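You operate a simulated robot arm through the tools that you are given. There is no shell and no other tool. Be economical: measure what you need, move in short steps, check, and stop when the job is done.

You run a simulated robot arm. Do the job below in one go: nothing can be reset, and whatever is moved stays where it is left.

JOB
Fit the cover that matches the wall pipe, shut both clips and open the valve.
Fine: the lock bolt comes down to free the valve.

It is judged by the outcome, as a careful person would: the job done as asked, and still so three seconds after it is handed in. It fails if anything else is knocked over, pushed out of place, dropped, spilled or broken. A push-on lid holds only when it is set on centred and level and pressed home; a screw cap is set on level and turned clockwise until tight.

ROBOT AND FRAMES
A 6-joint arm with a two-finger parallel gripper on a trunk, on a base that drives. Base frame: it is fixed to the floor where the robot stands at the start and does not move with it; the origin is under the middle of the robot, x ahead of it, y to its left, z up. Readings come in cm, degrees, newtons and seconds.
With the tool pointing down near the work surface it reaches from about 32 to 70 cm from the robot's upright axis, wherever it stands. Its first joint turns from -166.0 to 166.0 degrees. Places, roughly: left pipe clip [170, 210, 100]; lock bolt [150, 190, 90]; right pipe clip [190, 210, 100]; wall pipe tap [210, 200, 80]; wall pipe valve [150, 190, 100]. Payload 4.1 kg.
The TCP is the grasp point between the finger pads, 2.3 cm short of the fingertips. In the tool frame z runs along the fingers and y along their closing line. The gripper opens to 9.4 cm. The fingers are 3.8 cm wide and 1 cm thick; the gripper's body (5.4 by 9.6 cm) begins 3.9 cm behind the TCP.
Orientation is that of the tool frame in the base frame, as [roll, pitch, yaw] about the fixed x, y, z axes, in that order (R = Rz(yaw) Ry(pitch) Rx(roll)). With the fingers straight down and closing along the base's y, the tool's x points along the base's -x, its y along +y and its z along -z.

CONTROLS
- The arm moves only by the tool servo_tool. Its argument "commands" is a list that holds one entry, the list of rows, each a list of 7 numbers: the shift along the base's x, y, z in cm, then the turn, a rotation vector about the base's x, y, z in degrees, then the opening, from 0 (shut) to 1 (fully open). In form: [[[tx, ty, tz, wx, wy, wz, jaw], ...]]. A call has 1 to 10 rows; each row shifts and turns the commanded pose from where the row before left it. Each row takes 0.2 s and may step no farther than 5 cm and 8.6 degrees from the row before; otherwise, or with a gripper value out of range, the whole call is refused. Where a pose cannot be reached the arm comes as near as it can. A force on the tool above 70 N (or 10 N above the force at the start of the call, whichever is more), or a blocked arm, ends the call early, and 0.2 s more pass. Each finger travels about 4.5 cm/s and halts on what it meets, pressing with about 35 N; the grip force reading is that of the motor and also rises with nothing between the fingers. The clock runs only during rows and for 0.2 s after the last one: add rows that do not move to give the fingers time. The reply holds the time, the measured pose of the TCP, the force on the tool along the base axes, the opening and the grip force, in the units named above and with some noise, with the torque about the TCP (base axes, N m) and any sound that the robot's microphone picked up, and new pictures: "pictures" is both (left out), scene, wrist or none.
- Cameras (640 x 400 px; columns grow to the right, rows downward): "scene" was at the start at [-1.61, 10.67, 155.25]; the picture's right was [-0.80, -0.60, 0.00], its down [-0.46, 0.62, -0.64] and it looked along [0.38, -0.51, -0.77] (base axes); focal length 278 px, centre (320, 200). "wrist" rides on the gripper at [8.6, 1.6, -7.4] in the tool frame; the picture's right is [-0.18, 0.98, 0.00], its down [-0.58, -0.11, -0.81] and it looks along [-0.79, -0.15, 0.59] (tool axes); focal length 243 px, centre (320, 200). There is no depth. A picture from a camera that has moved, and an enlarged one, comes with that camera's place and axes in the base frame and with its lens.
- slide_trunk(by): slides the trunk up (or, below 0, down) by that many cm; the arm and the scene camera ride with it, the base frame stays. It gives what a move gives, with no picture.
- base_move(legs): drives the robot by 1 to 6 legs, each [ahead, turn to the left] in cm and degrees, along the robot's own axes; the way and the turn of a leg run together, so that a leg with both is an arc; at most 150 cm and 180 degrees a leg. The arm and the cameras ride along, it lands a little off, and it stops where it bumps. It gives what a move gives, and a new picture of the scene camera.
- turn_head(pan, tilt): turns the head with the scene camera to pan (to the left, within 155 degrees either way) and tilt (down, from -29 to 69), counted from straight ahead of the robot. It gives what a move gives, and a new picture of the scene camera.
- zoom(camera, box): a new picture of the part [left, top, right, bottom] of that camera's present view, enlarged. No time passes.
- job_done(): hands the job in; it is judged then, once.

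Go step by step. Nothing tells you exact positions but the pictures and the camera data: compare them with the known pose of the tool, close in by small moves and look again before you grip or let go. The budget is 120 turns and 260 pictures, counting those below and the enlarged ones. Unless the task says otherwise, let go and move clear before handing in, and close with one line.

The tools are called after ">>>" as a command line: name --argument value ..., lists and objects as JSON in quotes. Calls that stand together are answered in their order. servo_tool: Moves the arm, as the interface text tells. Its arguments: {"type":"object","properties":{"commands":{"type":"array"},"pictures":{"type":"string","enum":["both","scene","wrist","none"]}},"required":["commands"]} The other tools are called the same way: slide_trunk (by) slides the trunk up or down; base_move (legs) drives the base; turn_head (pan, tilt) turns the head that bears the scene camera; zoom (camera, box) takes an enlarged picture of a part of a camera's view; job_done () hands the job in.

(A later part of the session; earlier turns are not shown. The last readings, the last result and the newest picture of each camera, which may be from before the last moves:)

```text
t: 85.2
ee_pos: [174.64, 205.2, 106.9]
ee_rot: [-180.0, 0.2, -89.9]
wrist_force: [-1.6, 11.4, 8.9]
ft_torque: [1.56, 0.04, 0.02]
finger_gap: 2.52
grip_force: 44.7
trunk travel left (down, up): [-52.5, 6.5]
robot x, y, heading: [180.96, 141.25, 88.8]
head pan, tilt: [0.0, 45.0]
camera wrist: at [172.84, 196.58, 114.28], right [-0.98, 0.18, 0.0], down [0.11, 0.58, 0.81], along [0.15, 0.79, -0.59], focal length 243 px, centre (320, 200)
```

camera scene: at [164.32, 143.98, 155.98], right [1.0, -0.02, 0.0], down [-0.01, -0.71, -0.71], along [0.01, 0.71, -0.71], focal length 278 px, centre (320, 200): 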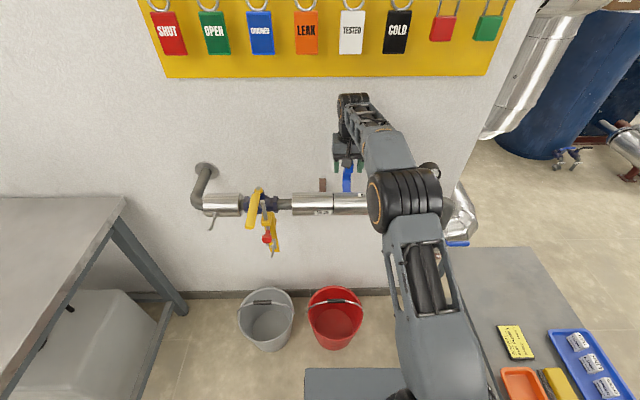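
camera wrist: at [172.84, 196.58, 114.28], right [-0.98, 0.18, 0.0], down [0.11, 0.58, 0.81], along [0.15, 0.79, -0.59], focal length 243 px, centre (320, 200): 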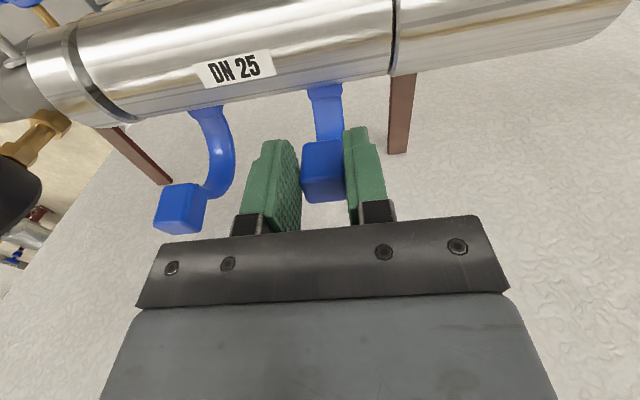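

The clip is swinging. I'm continuing along the arc.

>>> servo_tool --commands '[[[0, -1.6, -0.43, 0, 0, 0, 0.1], [0, -1.5, -0.73, 0, 0, 0, 0.1], [0, 0, 0, 0, 0, 0, 0.1]]]' --pictures "both"

>>> zoom --camera "scene" --box '[290, 135, 450, 235]'

```text
t: 86.0
ee_pos: [174.44, 201.59, 106.01]
ee_rot: [-180.0, 0.2, -89.9]
wrist_force: [-5.0, -7.7, 34.1]
ft_torque: [0.97, 0.04, 0.06]
finger_gap: 2.58
grip_force: 44.5
trunk travel left (down, up): [-52.5, 6.5]
robot x, y, heading: [181.27, 141.22, 88.9]
head pan, tilt: [0.0, 45.0]
camera scene: at [164.28, 143.48, 156.0], right [1.0, -0.02, 0.0], down [-0.01, -0.7, -0.71], along [0.01, 0.71, -0.7], focal length 278 px, centre (320, 200)
camera wrist: at [172.83, 192.99, 113.42], right [-0.98, 0.18, 0.0], down [0.11, 0.58, 0.81], along [0.15, 0.79, -0.59], focal length 243 px, centre (320, 200)
```

scene: 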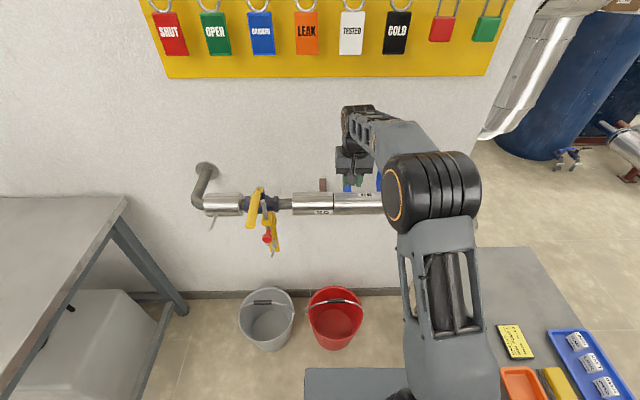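
wrist: 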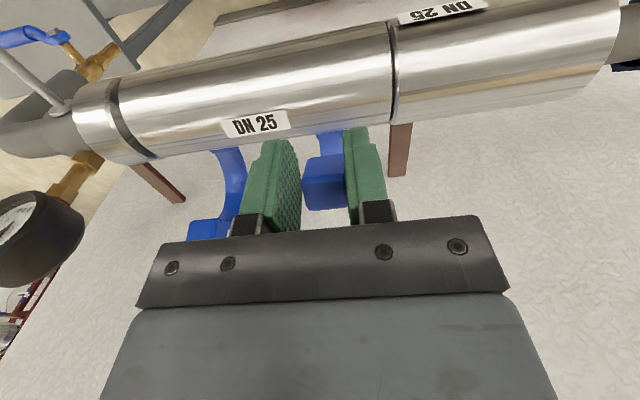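

```text
4.00 times, centred on (370, 185) of scene
camera zoom: at [164.28, 143.48, 156.0], right [1.0, -0.02, 0.0], down [-0.01, -0.7, -0.71], along [0.01, 0.71, -0.7], focal length 1114 px, centre (120, 260)
```

zoom: 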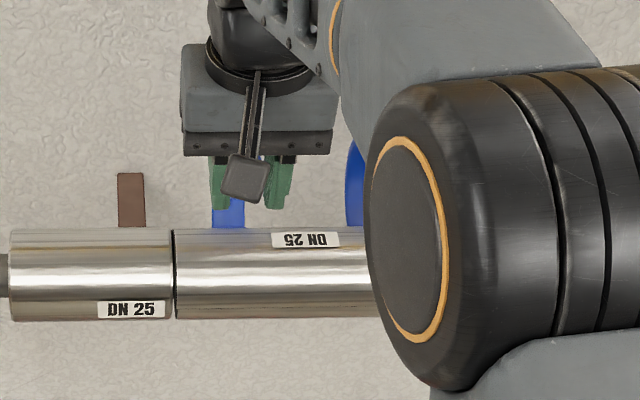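

The reaction is upward, so the hinge sits nearer the front than I assumed. I'll ease upward and follow a corrected arc.

>>> servo_tool --commands '[[[0, 0, 0.7, 0, 0, 0, 0.1], [0, -1.0, -0.3, 0, 0, 0, 0.1], [0, 0, 0, 0, 0, 0, 0.1]]]' --pictures "wrist"

```text
t: 86.8
ee_pos: [174.49, 201.04, 105.7]
ee_rot: [-180.0, -0.2, -90.0]
wrist_force: [-10.4, 13.1, 0.9]
ft_torque: [1.41, 0.27, 0.08]
finger_gap: 2.57
grip_force: 45.2
trunk travel left (down, up): [-52.5, 6.5]
robot x, y, heading: [181.39, 141.34, 88.7]
head pan, tilt: [0.0, 45.0]
camera wrist: at [172.81, 192.45, 113.2], right [-0.98, 0.18, 0.0], down [0.11, 0.58, 0.81], along [0.15, 0.79, -0.59], focal length 243 px, centre (320, 200)
```

wrist: 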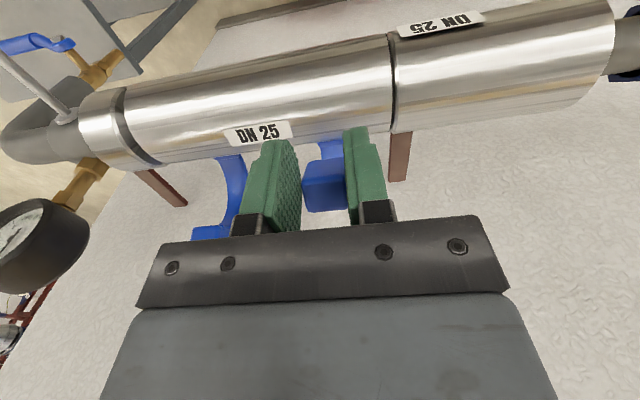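

>>> servo_tool --commands '[[[0, -1.0, -0.5, 0, 0, 0, 0.1], [0, -1.0, -0.7, 0, 0, 0, 0.1], [0, 0, 0, 0, 0, 0, 0.1]]]' --pictures "wrist"

>>> zoom --camera "scene" --box '[290, 135, 450, 235]'

```text
t: 87.6
ee_pos: [174.54, 199.11, 104.76]
ee_rot: [-179.8, 0.0, -89.9]
wrist_force: [-11.3, 14.4, -1.7]
ft_torque: [1.28, 0.19, 0.12]
finger_gap: 2.57
grip_force: 44.8
trunk travel left (down, up): [-52.5, 6.5]
robot x, y, heading: [180.96, 141.93, 88.8]
head pan, tilt: [0.0, 45.0]
camera wrist: at [172.8, 190.44, 112.12], right [-0.98, 0.18, 0.0], down [0.11, 0.58, 0.81], along [0.15, 0.79, -0.59], focal length 243 px, centre (320, 200)
```

wrist: 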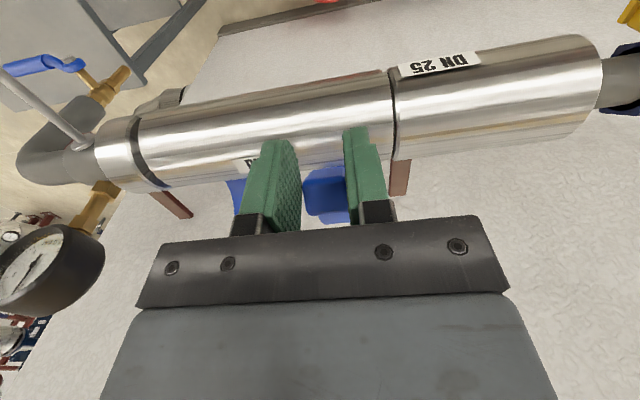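

```text
4.00 times, centred on (370, 185) of scene
camera zoom: at [164.13, 144.18, 155.95], right [1.0, -0.02, 0.0], down [-0.01, -0.71, -0.71], along [0.02, 0.71, -0.71], focal length 1114 px, centre (120, 260)
```

zoom: 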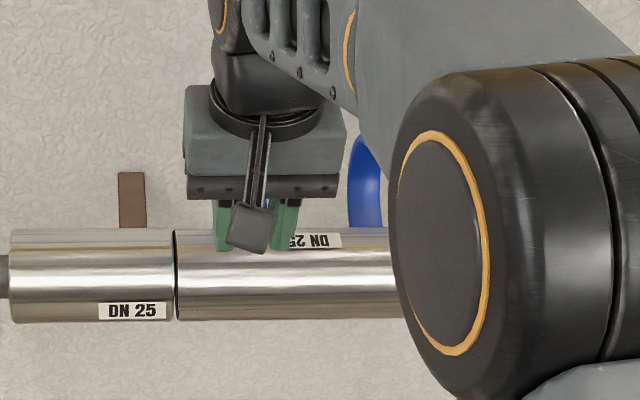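

The swing is going well. I'm continuing down the front side.

>>> servo_tool --commands '[[[0.3, -0.9, -0.8, 0, 0, 0, 0.1], [0, -0.8, -0.9, 0, 0, 0, 0.1], [0, 0, 0, 0, 0, 0, 0.1]]]' --pictures "wrist"

>>> zoom --camera "scene" --box '[290, 135, 450, 235]'

```text
t: 88.4
ee_pos: [174.53, 197.25, 103.1]
ee_rot: [-179.9, 0.1, -89.9]
wrist_force: [-32.3, 1.9, 10.1]
ft_torque: [1.22, 0.46, 0.62]
finger_gap: 2.55
grip_force: 45.2
trunk travel left (down, up): [-52.5, 6.5]
robot x, y, heading: [181.0, 141.31, 88.8]
head pan, tilt: [0.0, 45.0]
camera wrist: at [172.82, 188.57, 110.43], right [-0.98, 0.18, 0.0], down [0.11, 0.58, 0.81], along [0.15, 0.79, -0.59], focal length 243 px, centre (320, 200)
```

wrist: 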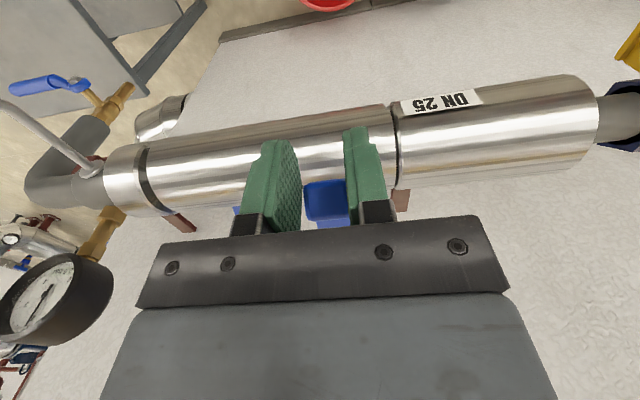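

```text
4.00 times, centred on (370, 185) of scene
camera zoom: at [163.82, 143.85, 155.94], right [1.0, -0.02, 0.0], down [-0.01, -0.71, -0.71], along [0.02, 0.71, -0.71], focal length 1114 px, centre (120, 260)
```

zoom: 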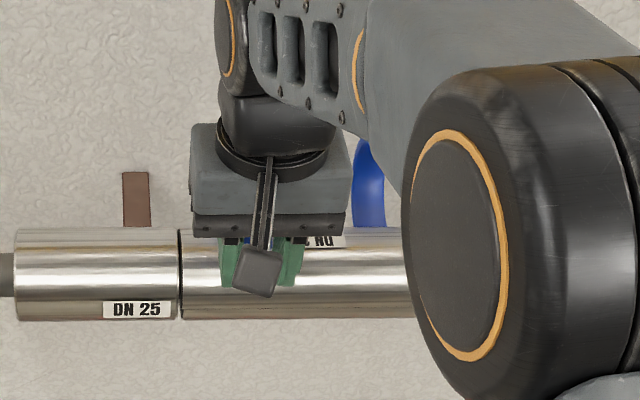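

>>> servo_tool --commands '[[[-0.6, -0.2, -0.6, 0, 0, 0, 0.1], [0, -0.2, -1.0, 0, 0, 0, 0.1], [0, -0.1, -1.0, 0, 0, 0, 0.1], [0, 0, 0, 0, 0, 0, 0.1]]]' --pictures "wrist"

>>> zoom --camera "scene" --box '[290, 135, 450, 235]'

```text
t: 89.4
ee_pos: [174.43, 196.48, 100.15]
ee_rot: [-179.8, -0.4, -90.0]
wrist_force: [4.8, -15.9, -0.3]
ft_torque: [-0.82, -0.15, -0.19]
finger_gap: 2.54
grip_force: 44.7
trunk travel left (down, up): [-52.5, 6.5]
robot x, y, heading: [181.25, 141.33, 88.3]
head pan, tilt: [0.0, 45.0]
camera wrist: at [172.78, 187.88, 107.64], right [-0.98, 0.19, 0.0], down [0.11, 0.59, 0.8], along [0.15, 0.79, -0.6], focal length 243 px, centre (320, 200)
```

wrist: 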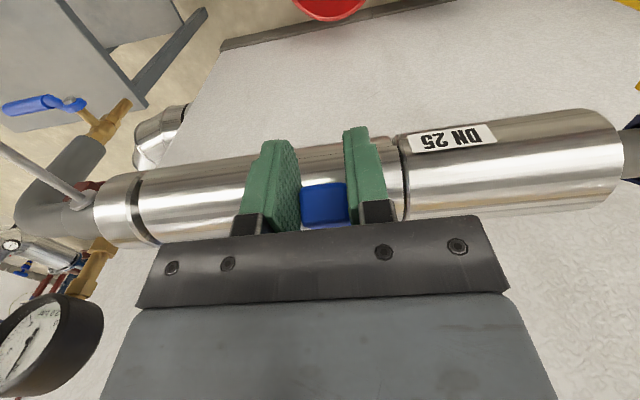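

```text
4.00 times, centred on (370, 185) of scene
camera zoom: at [164.37, 143.8, 155.96], right [1.0, -0.02, 0.0], down [-0.02, -0.71, -0.71], along [0.02, 0.71, -0.71], focal length 1114 px, centre (120, 260)
```

zoom: 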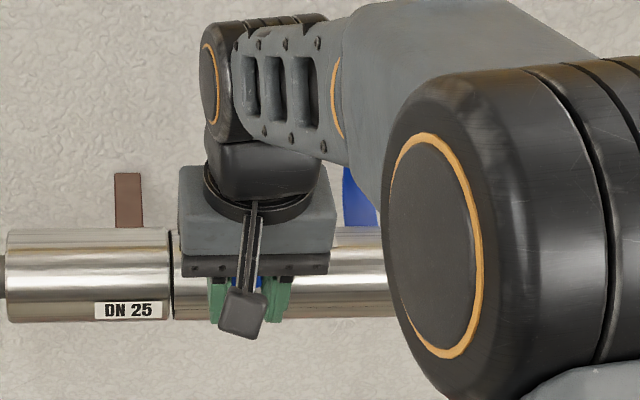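

>>> servo_tool --commands '[[[0, -0.3, -0.7, 0, 0, 0, 0.1], [0, 0, -0.8, 0, 0, 0, 0.1], [0, 0, -0.8, 0, 0, 0, 0.1], [0, 0, 0, 0, 0, 0, 0.1]]]' --pictures "wrist"

>>> zoom --camera "scene" --box '[290, 135, 450, 235]'

```text
t: 90.4
ee_pos: [174.44, 196.06, 98.27]
ee_rot: [-179.9, 0.0, -90.0]
wrist_force: [11.1, -25.1, 16.1]
ft_torque: [1.0, -0.07, -0.05]
finger_gap: 2.58
grip_force: 44.9
trunk travel left (down, up): [-52.5, 6.5]
robot x, y, heading: [181.0, 141.72, 88.7]
head pan, tilt: [0.0, 45.0]
camera wrist: at [172.81, 187.48, 105.64], right [-0.98, 0.18, 0.0], down [0.11, 0.58, 0.81], along [0.15, 0.79, -0.59], focal length 243 px, centre (320, 200)
```

wrist: 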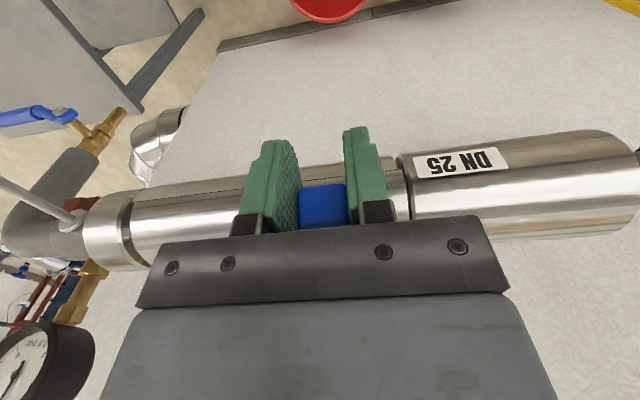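

```text
4.00 times, centred on (370, 185) of scene
camera zoom: at [164.48, 143.46, 156.0], right [1.0, -0.02, 0.0], down [-0.02, -0.7, -0.71], along [0.01, 0.71, -0.7], focal length 1114 px, centre (120, 260)
```

zoom: 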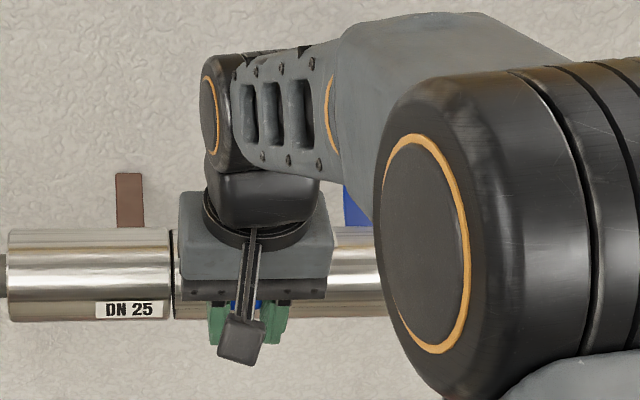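

Close to shut. I'll release, rise and look at how far it has closed.

>>> servo_tool --commands '[[[0, 0, 0, 0, 0, 0, 0.5], [0, 0, 0, 0, 0, 0, 0.5], [0, 0, 3, 0, 0, 0, 0.5], [0, -2, 4, 0, 0, 0, 0.5], [0, -2.5, 3, 0, 0, 0, 0.5], [0, -3, 1, 0, 0, 0, 0.2], [0, 0, 0, 0, 0, 0, 0]]]' --pictures "wrist"

>>> zoom --camera "scene" --box '[290, 135, 450, 235]'

>>> zoom --camera "wrist" --box '[160, 80, 480, 280]'

```text
t: 92.0
ee_pos: [174.31, 188.79, 109.14]
ee_rot: [-179.9, 0.0, -89.9]
wrist_force: [0.6, -0.5, -0.3]
ft_torque: [-0.02, -0.01, 0.03]
finger_gap: 0.0
grip_force: 4.8
trunk travel left (down, up): [-52.5, 6.5]
robot x, y, heading: [181.15, 141.01, 88.7]
head pan, tilt: [0.0, 45.0]
camera wrist: at [172.71, 180.23, 116.53], right [-0.98, 0.18, 0.0], down [0.11, 0.58, 0.81], along [0.15, 0.79, -0.59], focal length 243 px, centre (320, 200)
```

wrist: 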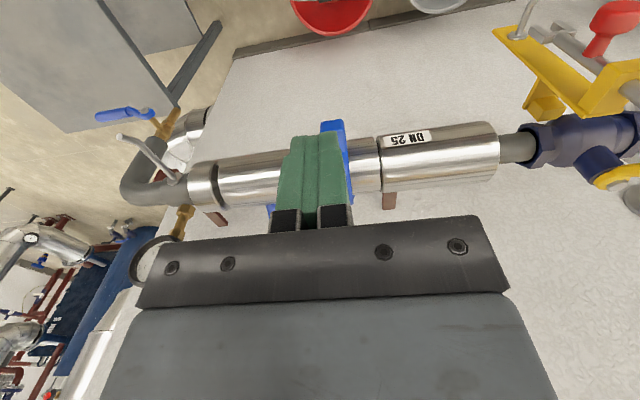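

```text
4.00 times, centred on (370, 185) of scene
camera zoom: at [164.3, 143.97, 155.98], right [1.0, -0.02, 0.0], down [-0.01, -0.71, -0.71], along [0.02, 0.71, -0.71], focal length 1114 px, centre (120, 260)
```

zoom: 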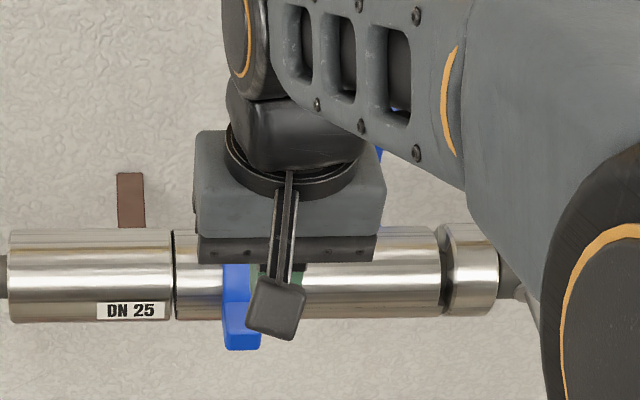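

```text
2.00 times, centred on (320, 180) of wrist
camera zoom: at [172.71, 180.23, 116.53], right [-0.98, 0.18, 0.0], down [0.11, 0.58, 0.81], along [0.15, 0.79, -0.59], focal length 485 px, centre (320, 240)
```

zoom: 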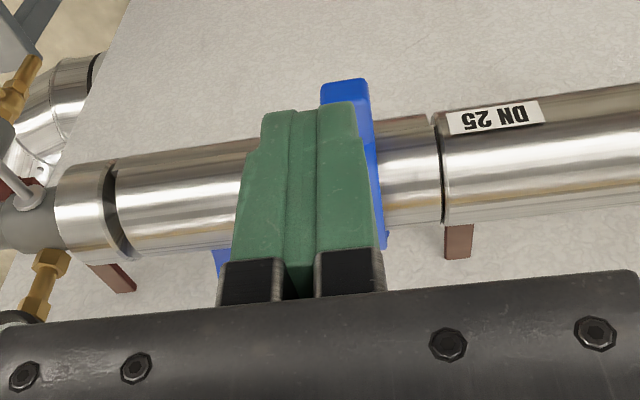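

Clip 1 is over the pipe. I'll move the arm toward clip 2 to get a clear view of clip 1.

>>> servo_tool --commands '[[[4, 0, 2, 0, 0, 0, 0.6], [4.5, 2, 1.8, 0, 0, 0, 0.6], [2, 4, 0, 0, 0, 0, 0.6], [0, 4, 0, 0, 0, 0, 0.6], [0, 4, 0, 0, 0, 0, 0.6], [0, 4, 0, 0, 0, 0, 0.6], [0, 0, 0, 0, 0, 0, 0.6]]]' --pictures "wrist"

>>> zoom --camera "scene" --box '[290, 135, 450, 235]'

```text
refused: row 2 steps farther than a row can; nothing moved
```

```text
4.00 times, centred on (370, 185) of scene
camera zoom: at [164.3, 143.97, 155.98], right [1.0, -0.02, 0.0], down [-0.01, -0.71, -0.71], along [0.02, 0.71, -0.71], focal length 1114 px, centre (120, 260)
```

zoom: 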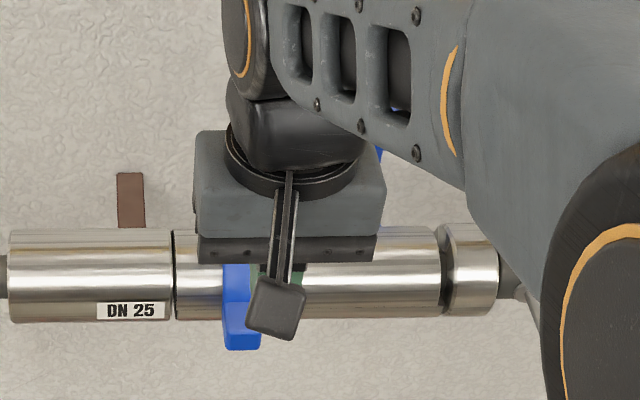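

>>> servo_tool --commands '[[[4, 0, 2, 0, 0, 0, 0.6], [4, 2, 1.8, 0, 0, 0, 0.6], [2.2, 4, 0, 0, 0, 0, 0.6], [0, 4, 0, 0, 0, 0, 0.6], [0, 4, 0, 0, 0, 0, 0.6], [0, 4, 0, 0, 0, 0, 0.6], [0, 0, 0, 0, 0, 0, 0.6]]]' --pictures "wrist"

>>> zoom --camera "scene" --box '[290, 135, 450, 235]'

```text
t: 93.6
ee_pos: [184.66, 207.1, 112.99]
ee_rot: [-180.0, -0.1, -89.9]
wrist_force: [0.0, 0.3, 1.1]
ft_torque: [0.01, -0.01, 0.0]
finger_gap: 5.64
grip_force: 0.1
trunk travel left (down, up): [-52.5, 6.5]
robot x, y, heading: [181.11, 141.5, 88.8]
head pan, tilt: [0.0, 45.0]
camera wrist: at [182.89, 198.44, 120.46], right [-0.98, 0.18, 0.0], down [0.11, 0.58, 0.81], along [0.15, 0.79, -0.59], focal length 243 px, centre (320, 200)
```

wrist: 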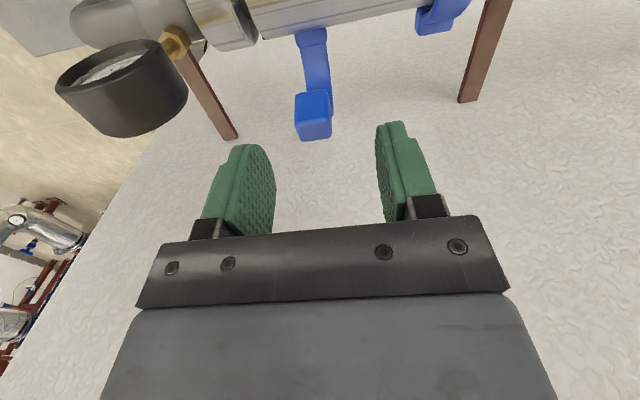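

```text
4.00 times, centred on (370, 185) of scene
camera zoom: at [164.3, 143.98, 155.98], right [1.0, -0.02, 0.0], down [-0.01, -0.71, -0.71], along [0.01, 0.71, -0.71], focal length 1114 px, centre (120, 260)
```

zoom: 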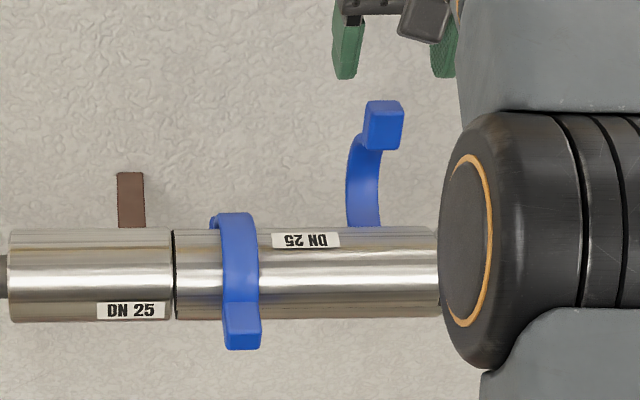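

Clip 1 is over but may need a final press. I'll do clip 2 the same way: position over its block at about (185, 208.2, 105.4) and grip.

>>> servo_tool --commands '[[[0.3, 1.1, 0, 0, 0, 0, 0.6], [0, 0, -2.2, 0, 0, 0, 0.6], [0, 0, -2.2, 0, 0, 0, 0.6], [0, 0, -1.8, 0, 0, 0, 0.6], [0, 0, 0, 0, 0, 0, 0.6], [0, 0, 0, 0, 0, 0, 0.35], [0, 0, 0, 0, 0, 0, 0.35]]]' --pictures "wrist"

```text
t: 95.2
ee_pos: [185.0, 208.14, 106.57]
ee_rot: [180.0, 0.0, -90.1]
wrist_force: [5.3, 0.2, -0.9]
ft_torque: [0.03, -0.1, 0.0]
finger_gap: 3.53
grip_force: 3.1
trunk travel left (down, up): [-52.5, 6.5]
robot x, y, heading: [180.97, 141.81, 88.8]
head pan, tilt: [0.0, 45.0]
camera wrist: at [183.31, 199.56, 114.0], right [-0.98, 0.19, 0.0], down [0.11, 0.58, 0.81], along [0.15, 0.79, -0.59], focal length 243 px, centre (320, 200)
```

wrist: 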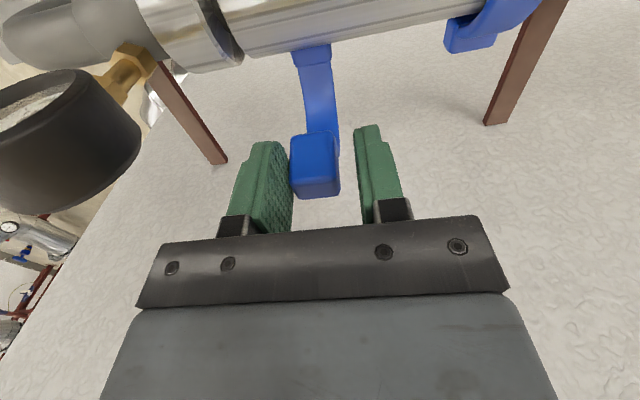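

Block touches the +x finger; I'll shift +0.45 in x, grip, and begin the swing with the path learned from clip 1.

>>> servo_tool --commands '[[[0.45, 0, 0, 0, 0, 0, 0.35], [0, 0, 0, 0, 0, 0, 0.1], [0, 0, 0, 0, 0, 0, 0.1], [0, 0, 0, 0, 0, 0, 0.1], [0, -1.3, 0.1, 0, 0, 0, 0.1], [0, -1.6, 0, 0, 0, 0, 0.1], [0, -1.7, -0.3, 0, 0, 0, 0.1], [0, 0, 0, 0, 0, 0, 0.1]]]' --pictures "wrist"

```text
t: 97.0
ee_pos: [185.53, 203.53, 106.69]
ee_rot: [-180.0, 0.1, -90.1]
wrist_force: [14.0, 5.0, 15.0]
ft_torque: [1.15, -0.3, -0.09]
finger_gap: 2.56
grip_force: 45.6
trunk travel left (down, up): [-52.5, 6.5]
robot x, y, heading: [180.94, 141.35, 88.7]
head pan, tilt: [0.0, 45.0]
camera wrist: at [183.79, 194.93, 114.13], right [-0.98, 0.19, 0.0], down [0.11, 0.58, 0.81], along [0.15, 0.79, -0.59], focal length 243 px, centre (320, 200)
```

wrist: 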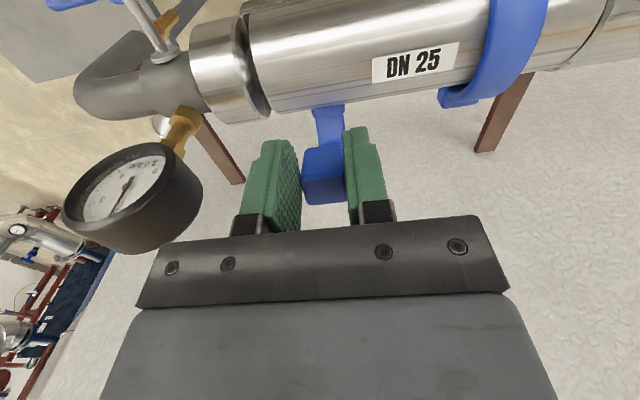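

>>> servo_tool --commands '[[[0.3, -1.3, -0.3, 0, 0, 0, 0.1], [0, -1.2, -0.5, 0, 0, 0, 0.1], [0, -1.0, -0.5, 0, 0, 0, 0.1], [0, -0.9, -0.6, 0, 0, 0, 0.1], [0, 0, 0, 0, 0, 0, 0.1]]]' --pictures "wrist"

```text
t: 98.2
ee_pos: [185.48, 198.88, 104.64]
ee_rot: [179.9, -0.1, -90.0]
wrist_force: [-6.9, -3.4, 9.3]
ft_torque: [0.45, 0.22, 0.34]
finger_gap: 2.57
grip_force: 45.4
trunk travel left (down, up): [-52.5, 6.5]
robot x, y, heading: [180.78, 141.44, 88.8]
head pan, tilt: [0.0, 45.0]
camera wrist: at [183.83, 190.36, 112.06], right [-0.98, 0.18, 0.0], down [0.11, 0.58, 0.81], along [0.15, 0.79, -0.59], focal length 243 px, centre (320, 200)
```

wrist: 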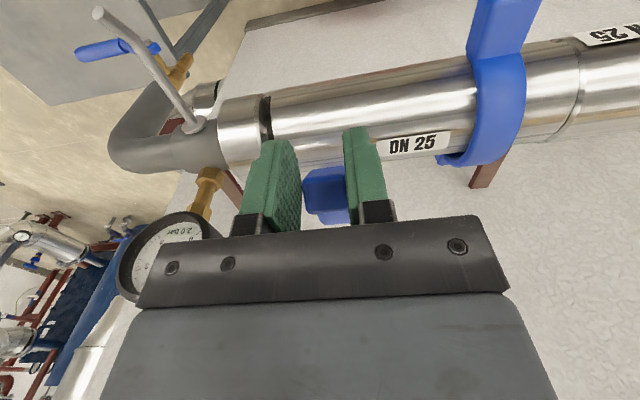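

>>> servo_tool --commands '[[[0, -0.9, -0.8, 0, 0, 0, 0.1], [0, -0.8, -0.9, 0, 0, 0, 0.1], [0, -0.4, -0.9, 0, 0, 0, 0.1], [0, -0.3, -1.0, 0, 0, 0, 0.1], [0, -0.2, -1.0, 0, 0, 0, 0.1], [0, 0, 0, 0, 0, 0, 0.1]]]' --pictures "wrist"

```text
t: 99.6
ee_pos: [185.57, 196.11, 100.15]
ee_rot: [179.9, -0.1, -89.9]
wrist_force: [-9.7, -20.9, 19.1]
ft_torque: [1.08, 0.07, 0.22]
finger_gap: 2.57
grip_force: 45.5
trunk travel left (down, up): [-52.5, 6.5]
robot x, y, heading: [180.9, 141.28, 88.5]
head pan, tilt: [0.0, 45.0]
camera wrist: at [183.8, 187.46, 107.65], right [-0.98, 0.18, 0.0], down [0.11, 0.58, 0.81], along [0.15, 0.79, -0.59], focal length 243 px, centre (320, 200)
```

wrist: 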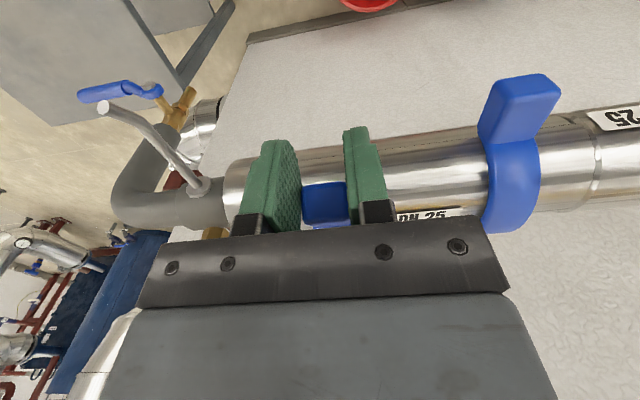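

>>> servo_tool --commands '[[[0, -0.3, -0.7, 0, 0, 0, 0.1], [0, 0, -0.8, 0, 0, 0, 0.1], [0, 0, -0.8, 0, 0, 0, 0.1], [0, 0, 0, 0, 0, 0, 0.1], [0, 0, 0, 0, 0, 0, 0.6], [0, 0, 0, 0, 0, 0, 0.6], [0, -0.5, 3, 0, 0, 0, 0.6], [0, -2.5, 4, 0, 0, 0, 0.3], [0, -3, 0, 0, 0, 0, 0], [0, 0, 0, 0, 0, 0, 0]]]' --pictures "wrist"

>>> zoom --camera "scene" --box '[290, 135, 450, 235]'

>>> zoom --camera "wrist" --box '[280, 40, 600, 240]'

```text
t: 101.8
ee_pos: [185.67, 190.33, 104.69]
ee_rot: [179.9, 0.0, -89.9]
wrist_force: [0.0, 0.8, -0.4]
ft_torque: [0.02, 0.0, 0.0]
finger_gap: 0.0
grip_force: 13.7
trunk travel left (down, up): [-52.5, 6.5]
robot x, y, heading: [181.26, 140.85, 89.0]
head pan, tilt: [0.0, 45.0]
camera wrist: at [184.01, 181.7, 112.07], right [-0.98, 0.18, 0.0], down [0.11, 0.58, 0.81], along [0.15, 0.79, -0.59], focal length 243 px, centre (320, 200)
```

wrist: 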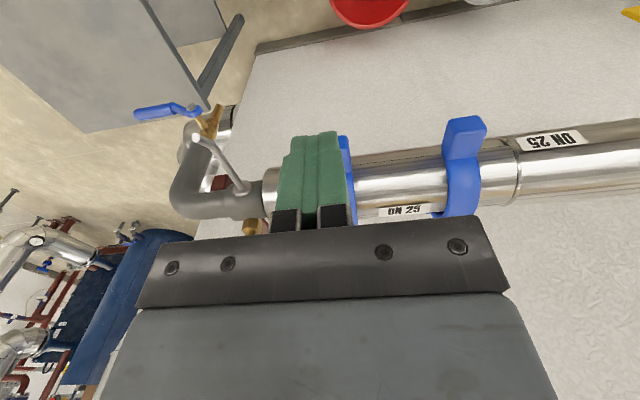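

```text
4.00 times, centred on (370, 185) of scene
camera zoom: at [164.31, 143.98, 155.98], right [1.0, -0.02, 0.0], down [-0.01, -0.71, -0.71], along [0.01, 0.71, -0.71], focal length 1114 px, centre (120, 260)
```

zoom: 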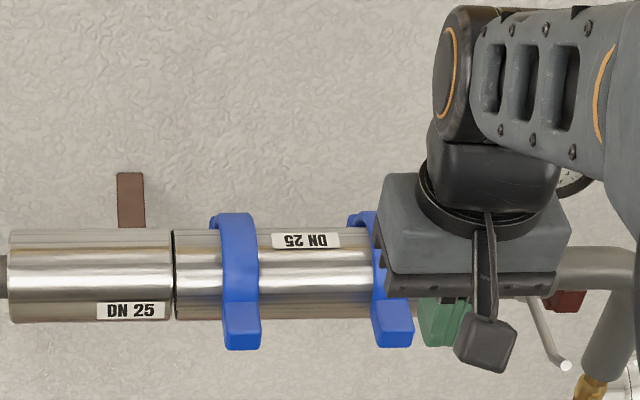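

```text
2.00 times, centred on (440, 140) of wrist
camera zoom: at [184.01, 181.7, 112.07], right [-0.98, 0.18, 0.0], down [0.11, 0.58, 0.81], along [0.15, 0.79, -0.59], focal length 485 px, centre (80, 320)
```

zoom: 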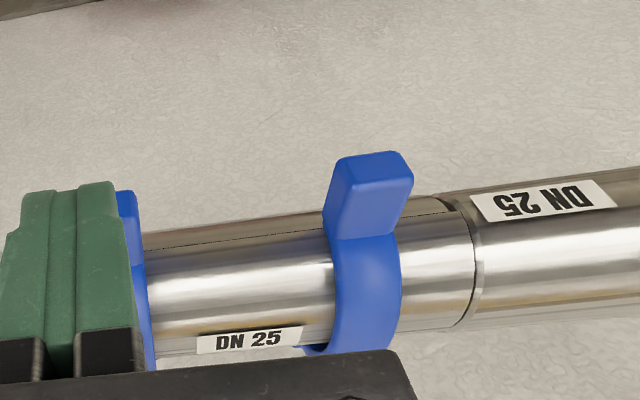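

Both clips look shut to the same level. I'll press on each block from above with closed fingertips to make sure they are home, starting with clip 2.

>>> servo_tool --commands '[[[-0.2, 3, 0, 0, 0, 0, 0], [0, 2.8, 0, 0, 0, 0, 0], [0, 0, -2, 0, 0, 0, 0], [0, 0, -1.5, 0, 0, 0, 0], [0, 0, -0.7, 0, 0, 0, 0], [0, 0, -0.5, 0, 0, 0, 0], [0, 0, 0, 0, 0, 0, 0]]]' --pictures "wrist"

>>> zoom --camera "scene" --box '[290, 135, 450, 235]'

```text
t: 103.4
ee_pos: [185.51, 196.12, 99.85]
ee_rot: [179.9, 0.0, -90.0]
wrist_force: [-0.2, -0.4, 0.1]
ft_torque: [0.01, -0.02, -0.01]
finger_gap: 0.0
grip_force: 35.3
trunk travel left (down, up): [-52.5, 6.5]
robot x, y, heading: [181.4, 141.45, 88.9]
head pan, tilt: [0.0, 45.0]
camera wrist: at [183.74, 187.42, 107.38], right [-0.98, 0.18, 0.0], down [0.11, 0.58, 0.81], along [0.15, 0.79, -0.59], focal length 243 px, centre (320, 200)
```

wrist: 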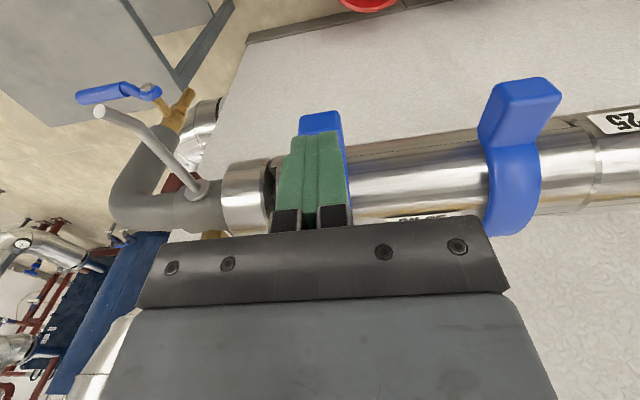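

```text
4.00 times, centred on (370, 185) of scene
camera zoom: at [164.31, 143.98, 155.98], right [1.0, -0.02, 0.0], down [-0.01, -0.71, -0.71], along [0.01, 0.71, -0.71], focal length 1114 px, centre (120, 260)
```

zoom: 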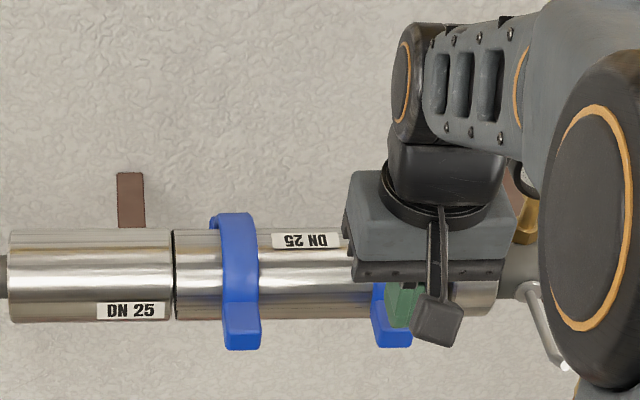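

>>> servo_tool --commands '[[[-0.5, 0, -0.3, 0, 0, 0, 0], [0, 0, -0.4, 0, 0, 0, 0], [0, 0, -0.3, 0, 0, 0, 0], [0, 0, 0, 0, 0, 0, 0]]]' --pictures "none"

```text
t: 104.4
ee_pos: [184.92, 195.95, 98.82]
ee_rot: [180.0, 0.1, -90.0]
wrist_force: [-0.1, -0.8, 0.7]
ft_torque: [0.01, -0.03, -0.01]
finger_gap: 0.0
grip_force: 35.2
trunk travel left (down, up): [-52.5, 6.5]
robot x, y, heading: [181.14, 141.36, 88.6]
head pan, tilt: [0.0, 45.0]
```

>>> servo_tool --commands '[[[0, 0, -0.3, 0, 0, 0, 0], [0, 0, -0.3, 0, 0, 0, 0], [0, 0, -0.3, 0, 0, 0, 0], [0, 0, -0.2, 0, 0, 0, 0], [0, 0, 0, 0, 0, 0, 0]]]' --pictures "none"

>>> zoom --camera "scene" --box '[310, 140, 430, 240]'

>>> zoom --camera "wrist" --box '[160, 40, 480, 240]'

```text
t: 105.6
ee_pos: [184.92, 195.99, 98.63]
ee_rot: [-179.9, 0.8, -90.0]
wrist_force: [-1.9, -0.5, 52.7]
ft_torque: [0.63, 0.04, -0.15]
finger_gap: 0.0
grip_force: 34.6
trunk travel left (down, up): [-52.5, 6.5]
robot x, y, heading: [180.73, 141.36, 88.7]
head pan, tilt: [0.0, 45.0]
```

```text
4.00 times, centred on (370, 190) of scene
camera zoom: at [164.24, 143.5, 156.02], right [1.0, -0.02, 0.0], down [-0.01, -0.7, -0.71], along [0.02, 0.71, -0.7], focal length 1114 px, centre (120, 240)
```

zoom: 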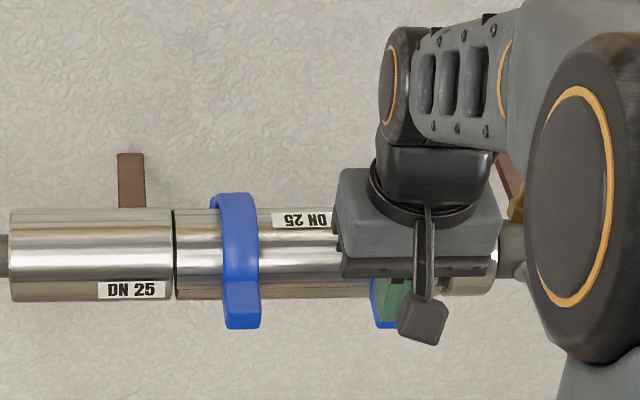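

```text
2.00 times, centred on (320, 140) of wrist
camera zoom: at [183.2, 187.22, 105.86], right [-0.98, 0.18, 0.0], down [0.11, 0.57, 0.81], along [0.15, 0.8, -0.58], focal length 485 px, centre (320, 320)
```

zoom: 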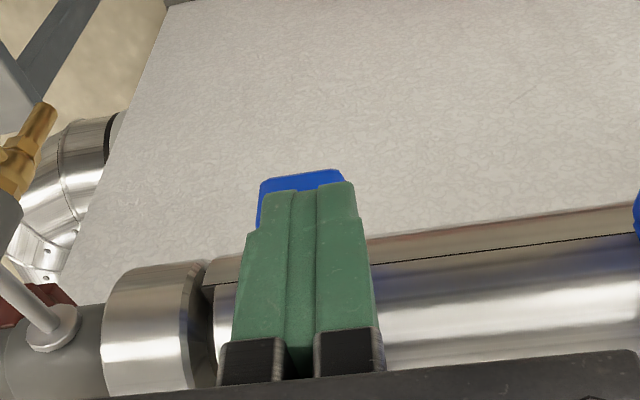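

Clip 2 is against a firm stop (53 N with no travel). Now the same press on clip 1.

>>> servo_tool --commands '[[[0, 0, 3, 0, 0, 0, 0], [-4.5, 0, 0, 0, 0, 0, 0], [-4.5, 0, 0, 0, 0, 0, 0], [-1.6, 0, 0, 0, 0, 0, 0], [0, 0, -1.8, 0, 0, 0, 0], [0, 0, -0.4, 0, 0, 0, 0], [0, 0, -0.3, 0, 0, 0, 0], [0, 0, -0.3, 0, 0, 0, 0], [0, 0, -0.2, 0, 0, 0, 0], [0, 0, 0, 0, 0, 0, 0]]]' --pictures "none"

>>> zoom --camera "scene" --box '[310, 140, 430, 240]'

```text
t: 107.8
ee_pos: [174.5, 195.85, 98.57]
ee_rot: [179.9, 0.7, -90.1]
wrist_force: [2.6, -3.5, 52.3]
ft_torque: [0.54, -0.09, 0.04]
finger_gap: 0.0
grip_force: 35.2
trunk travel left (down, up): [-52.5, 6.5]
robot x, y, heading: [181.4, 141.54, 88.9]
head pan, tilt: [0.0, 45.0]
```

```text
4.00 times, centred on (370, 190) of scene
camera zoom: at [164.41, 143.46, 156.04], right [1.0, -0.02, 0.0], down [-0.02, -0.7, -0.71], along [0.01, 0.71, -0.7], focal length 1114 px, centre (120, 240)
```

zoom: 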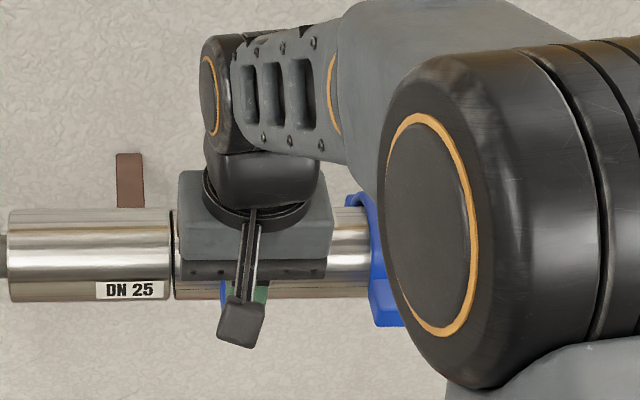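

Both clips are on their stops. Next I'll withdraw and study the valve and its lock bolt.

>>> servo_tool --commands '[[[0, 0, 4, 0, 0, 0, 0], [0, -2, 4, 0, 0, 0, 0], [2, -4, 0, 0, 0, 0, 0], [2, -4, 0, 0, 0, 0, 0], [0, -4, 0, 0, 0, 0, 0], [0, 0, 0, 0, 0, 0, 0.5]]]' --pictures "wrist"

>>> zoom --camera "scene" --box '[220, 170, 316, 266]'

>>> zoom --camera "scene" --box '[290, 135, 450, 235]'

```text
t: 109.2
ee_pos: [178.19, 182.0, 106.01]
ee_rot: [-180.0, 0.0, -89.9]
wrist_force: [0.4, 0.1, 0.9]
ft_torque: [0.02, 0.04, 0.01]
finger_gap: 3.25
grip_force: 0.1
trunk travel left (down, up): [-52.5, 6.5]
robot x, y, heading: [181.03, 141.29, 88.8]
head pan, tilt: [0.0, 45.0]
camera wrist: at [176.43, 173.39, 113.41], right [-0.98, 0.18, 0.0], down [0.11, 0.58, 0.81], along [0.15, 0.79, -0.59], focal length 243 px, centre (320, 200)
```

wrist: 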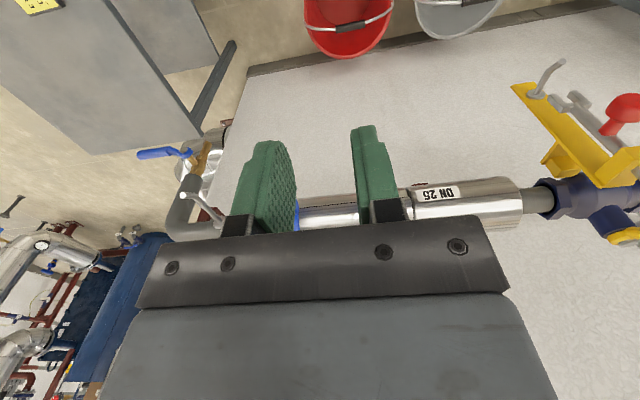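

```text
4.17 times, centred on (268, 218) of scene
camera zoom: at [164.3, 143.96, 155.98], right [1.0, -0.02, 0.0], down [-0.01, -0.71, -0.71], along [0.02, 0.71, -0.71], focal length 1160 px, centre (537, 125)
```

zoom: 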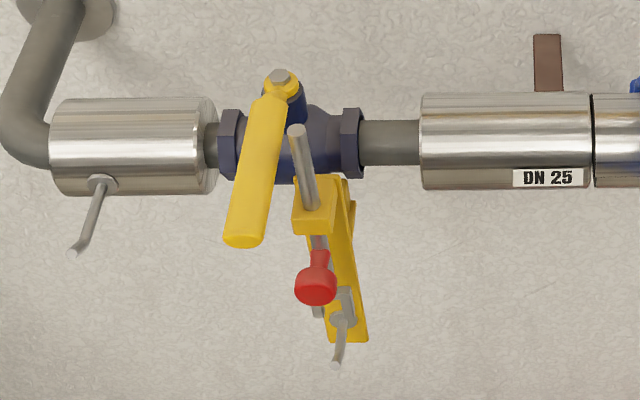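

```text
4.00 times, centred on (370, 185) of scene
camera zoom: at [164.3, 143.96, 155.98], right [1.0, -0.02, 0.0], down [-0.01, -0.71, -0.71], along [0.02, 0.71, -0.71], focal length 1114 px, centre (120, 260)
```

zoom: 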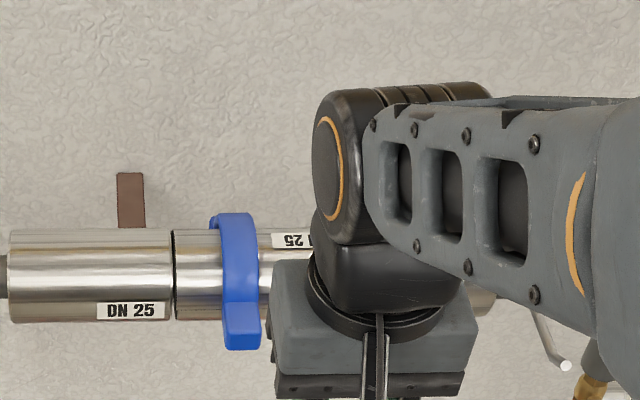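

The lever points straight out toward the robot (shut). The vertical bolt beside it stands at about (150.4, 195.3), with its top at z≈104.6, and blocks a swing to the right. I'll bring closed fingers above the bolt.

>>> servo_tool --commands '[[[-3, 0, 3, 0, 0, 0, 0], [-3.5, 1, 3, 0, 0, 0, 0], [-4.7, 1.5, 0, 0, 0, 0, 0], [-4.7, 1.5, 0, 0, 0, 0, 0], [-4.6, 1.5, 0, 0, 0, 0, 0], [-4.5, 2, 0, 0, 0, 0, 0], [-2.8, 3.5, 0, 0, 0, 0, 0], [0, 2.3, -1, 0, 0, 0, 0], [0, 0, 0, 0, 0, 0, 0]]]'

>>> zoom --camera "scene" --box '[210, 130, 338, 258]'

>>> zoom --camera "wrist" --box '[160, 40, 480, 240]'

```text
t: 111.2
ee_pos: [150.45, 195.32, 111.03]
ee_rot: [-179.9, 0.1, -89.9]
wrist_force: [-0.1, 0.4, 0.3]
ft_torque: [0.0, -0.01, -0.03]
finger_gap: 0.01
grip_force: 35.7
trunk travel left (down, up): [-52.5, 6.5]
robot x, y, heading: [181.35, 141.24, 88.7]
head pan, tilt: [0.0, 45.0]
camera scene: at [164.31, 143.98, 155.98], right [1.0, -0.02, 0.0], down [-0.01, -0.71, -0.71], along [0.01, 0.71, -0.71], focal length 278 px, centre (320, 200)
camera wrist: at [148.76, 186.8, 118.44], right [-0.98, 0.18, 0.0], down [0.11, 0.58, 0.81], along [0.15, 0.79, -0.59], focal length 243 px, centre (320, 200)
```

scene: 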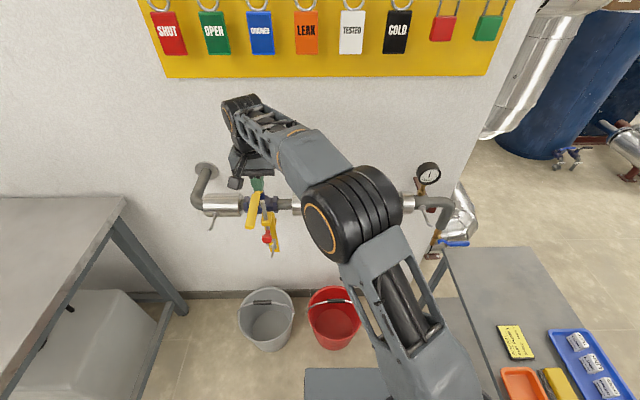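
wrist: 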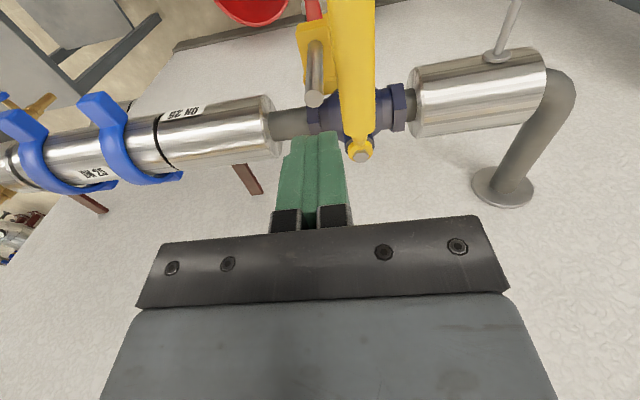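

```text
3.12 times, centred on (274, 194) of scene
camera zoom: at [164.31, 143.98, 155.98], right [1.0, -0.02, 0.0], down [-0.01, -0.71, -0.71], along [0.01, 0.71, -0.71], focal length 870 px, centre (464, 219)
```

zoom: 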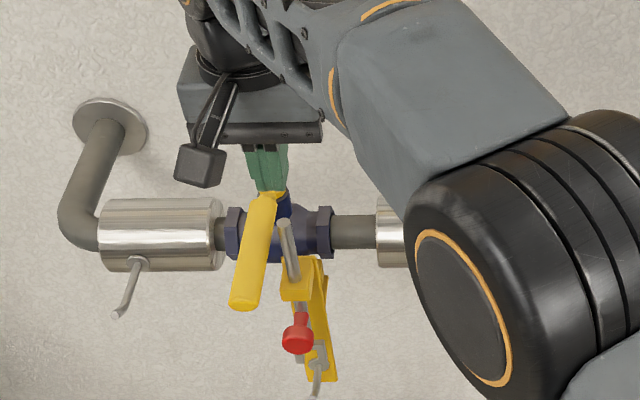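

```text
2.00 times, centred on (320, 140) of wrist
camera zoom: at [148.76, 186.8, 118.44], right [-0.98, 0.18, 0.0], down [0.11, 0.58, 0.81], along [0.15, 0.79, -0.59], focal length 485 px, centre (320, 320)
```

zoom: 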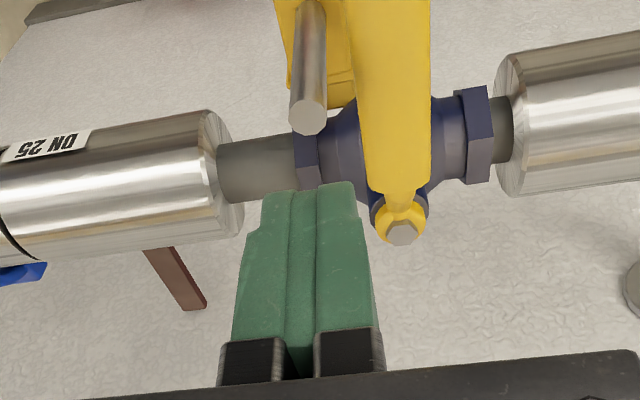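

I have a clear view of the bolt top at about (150.7, 195.0). I'll shift slightly away from the lever and press down gradually.

>>> servo_tool --commands '[[[0.45, -0.3, -2, 0, 0, 0, 0], [0, 0, -1.5, 0, 0, 0, 0], [0, 0, -0.8, 0, 0, 0, 0], [0, 0, -0.6, 0, 0, 0, 0], [0, 0, 0, 0, 0, 0, 0]]]' --pictures "wrist"

>>> zoom --camera "scene" --box '[210, 150, 338, 278]'

```text
t: 112.4
ee_pos: [150.95, 195.0, 106.07]
ee_rot: [179.9, 0.0, -90.0]
wrist_force: [-0.1, 0.1, -0.5]
ft_torque: [-0.02, -0.01, -0.04]
finger_gap: 0.02
grip_force: 35.0
trunk travel left (down, up): [-52.5, 6.5]
robot x, y, heading: [181.17, 141.5, 88.4]
head pan, tilt: [0.0, 45.0]
camera wrist: at [149.25, 186.44, 113.47], right [-0.98, 0.18, 0.0], down [0.11, 0.58, 0.81], along [0.15, 0.79, -0.59], focal length 243 px, centre (320, 200)
```

wrist: 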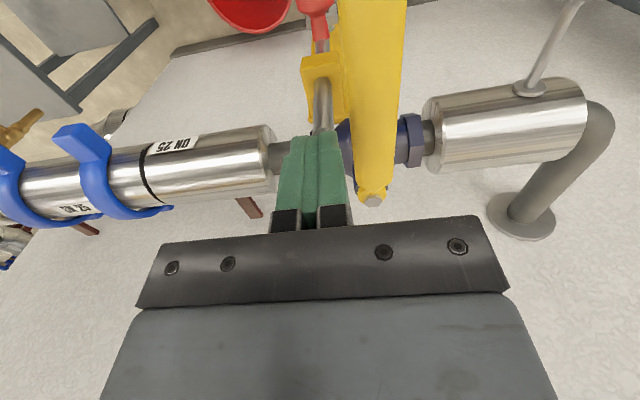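

```text
3.12 times, centred on (274, 214) of scene
camera zoom: at [164.3, 143.98, 155.97], right [1.0, -0.02, 0.0], down [-0.01, -0.71, -0.71], along [0.02, 0.71, -0.71], focal length 870 px, centre (464, 156)
```

zoom: 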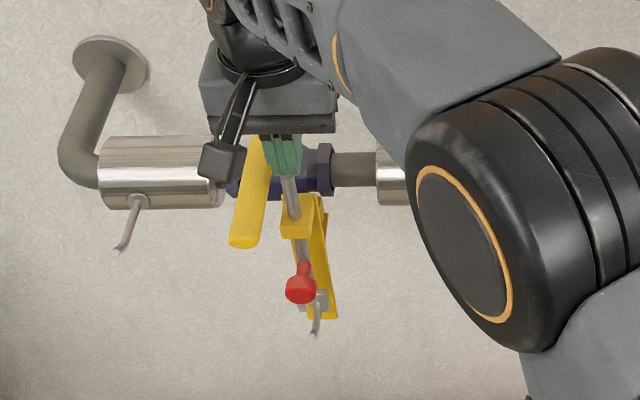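

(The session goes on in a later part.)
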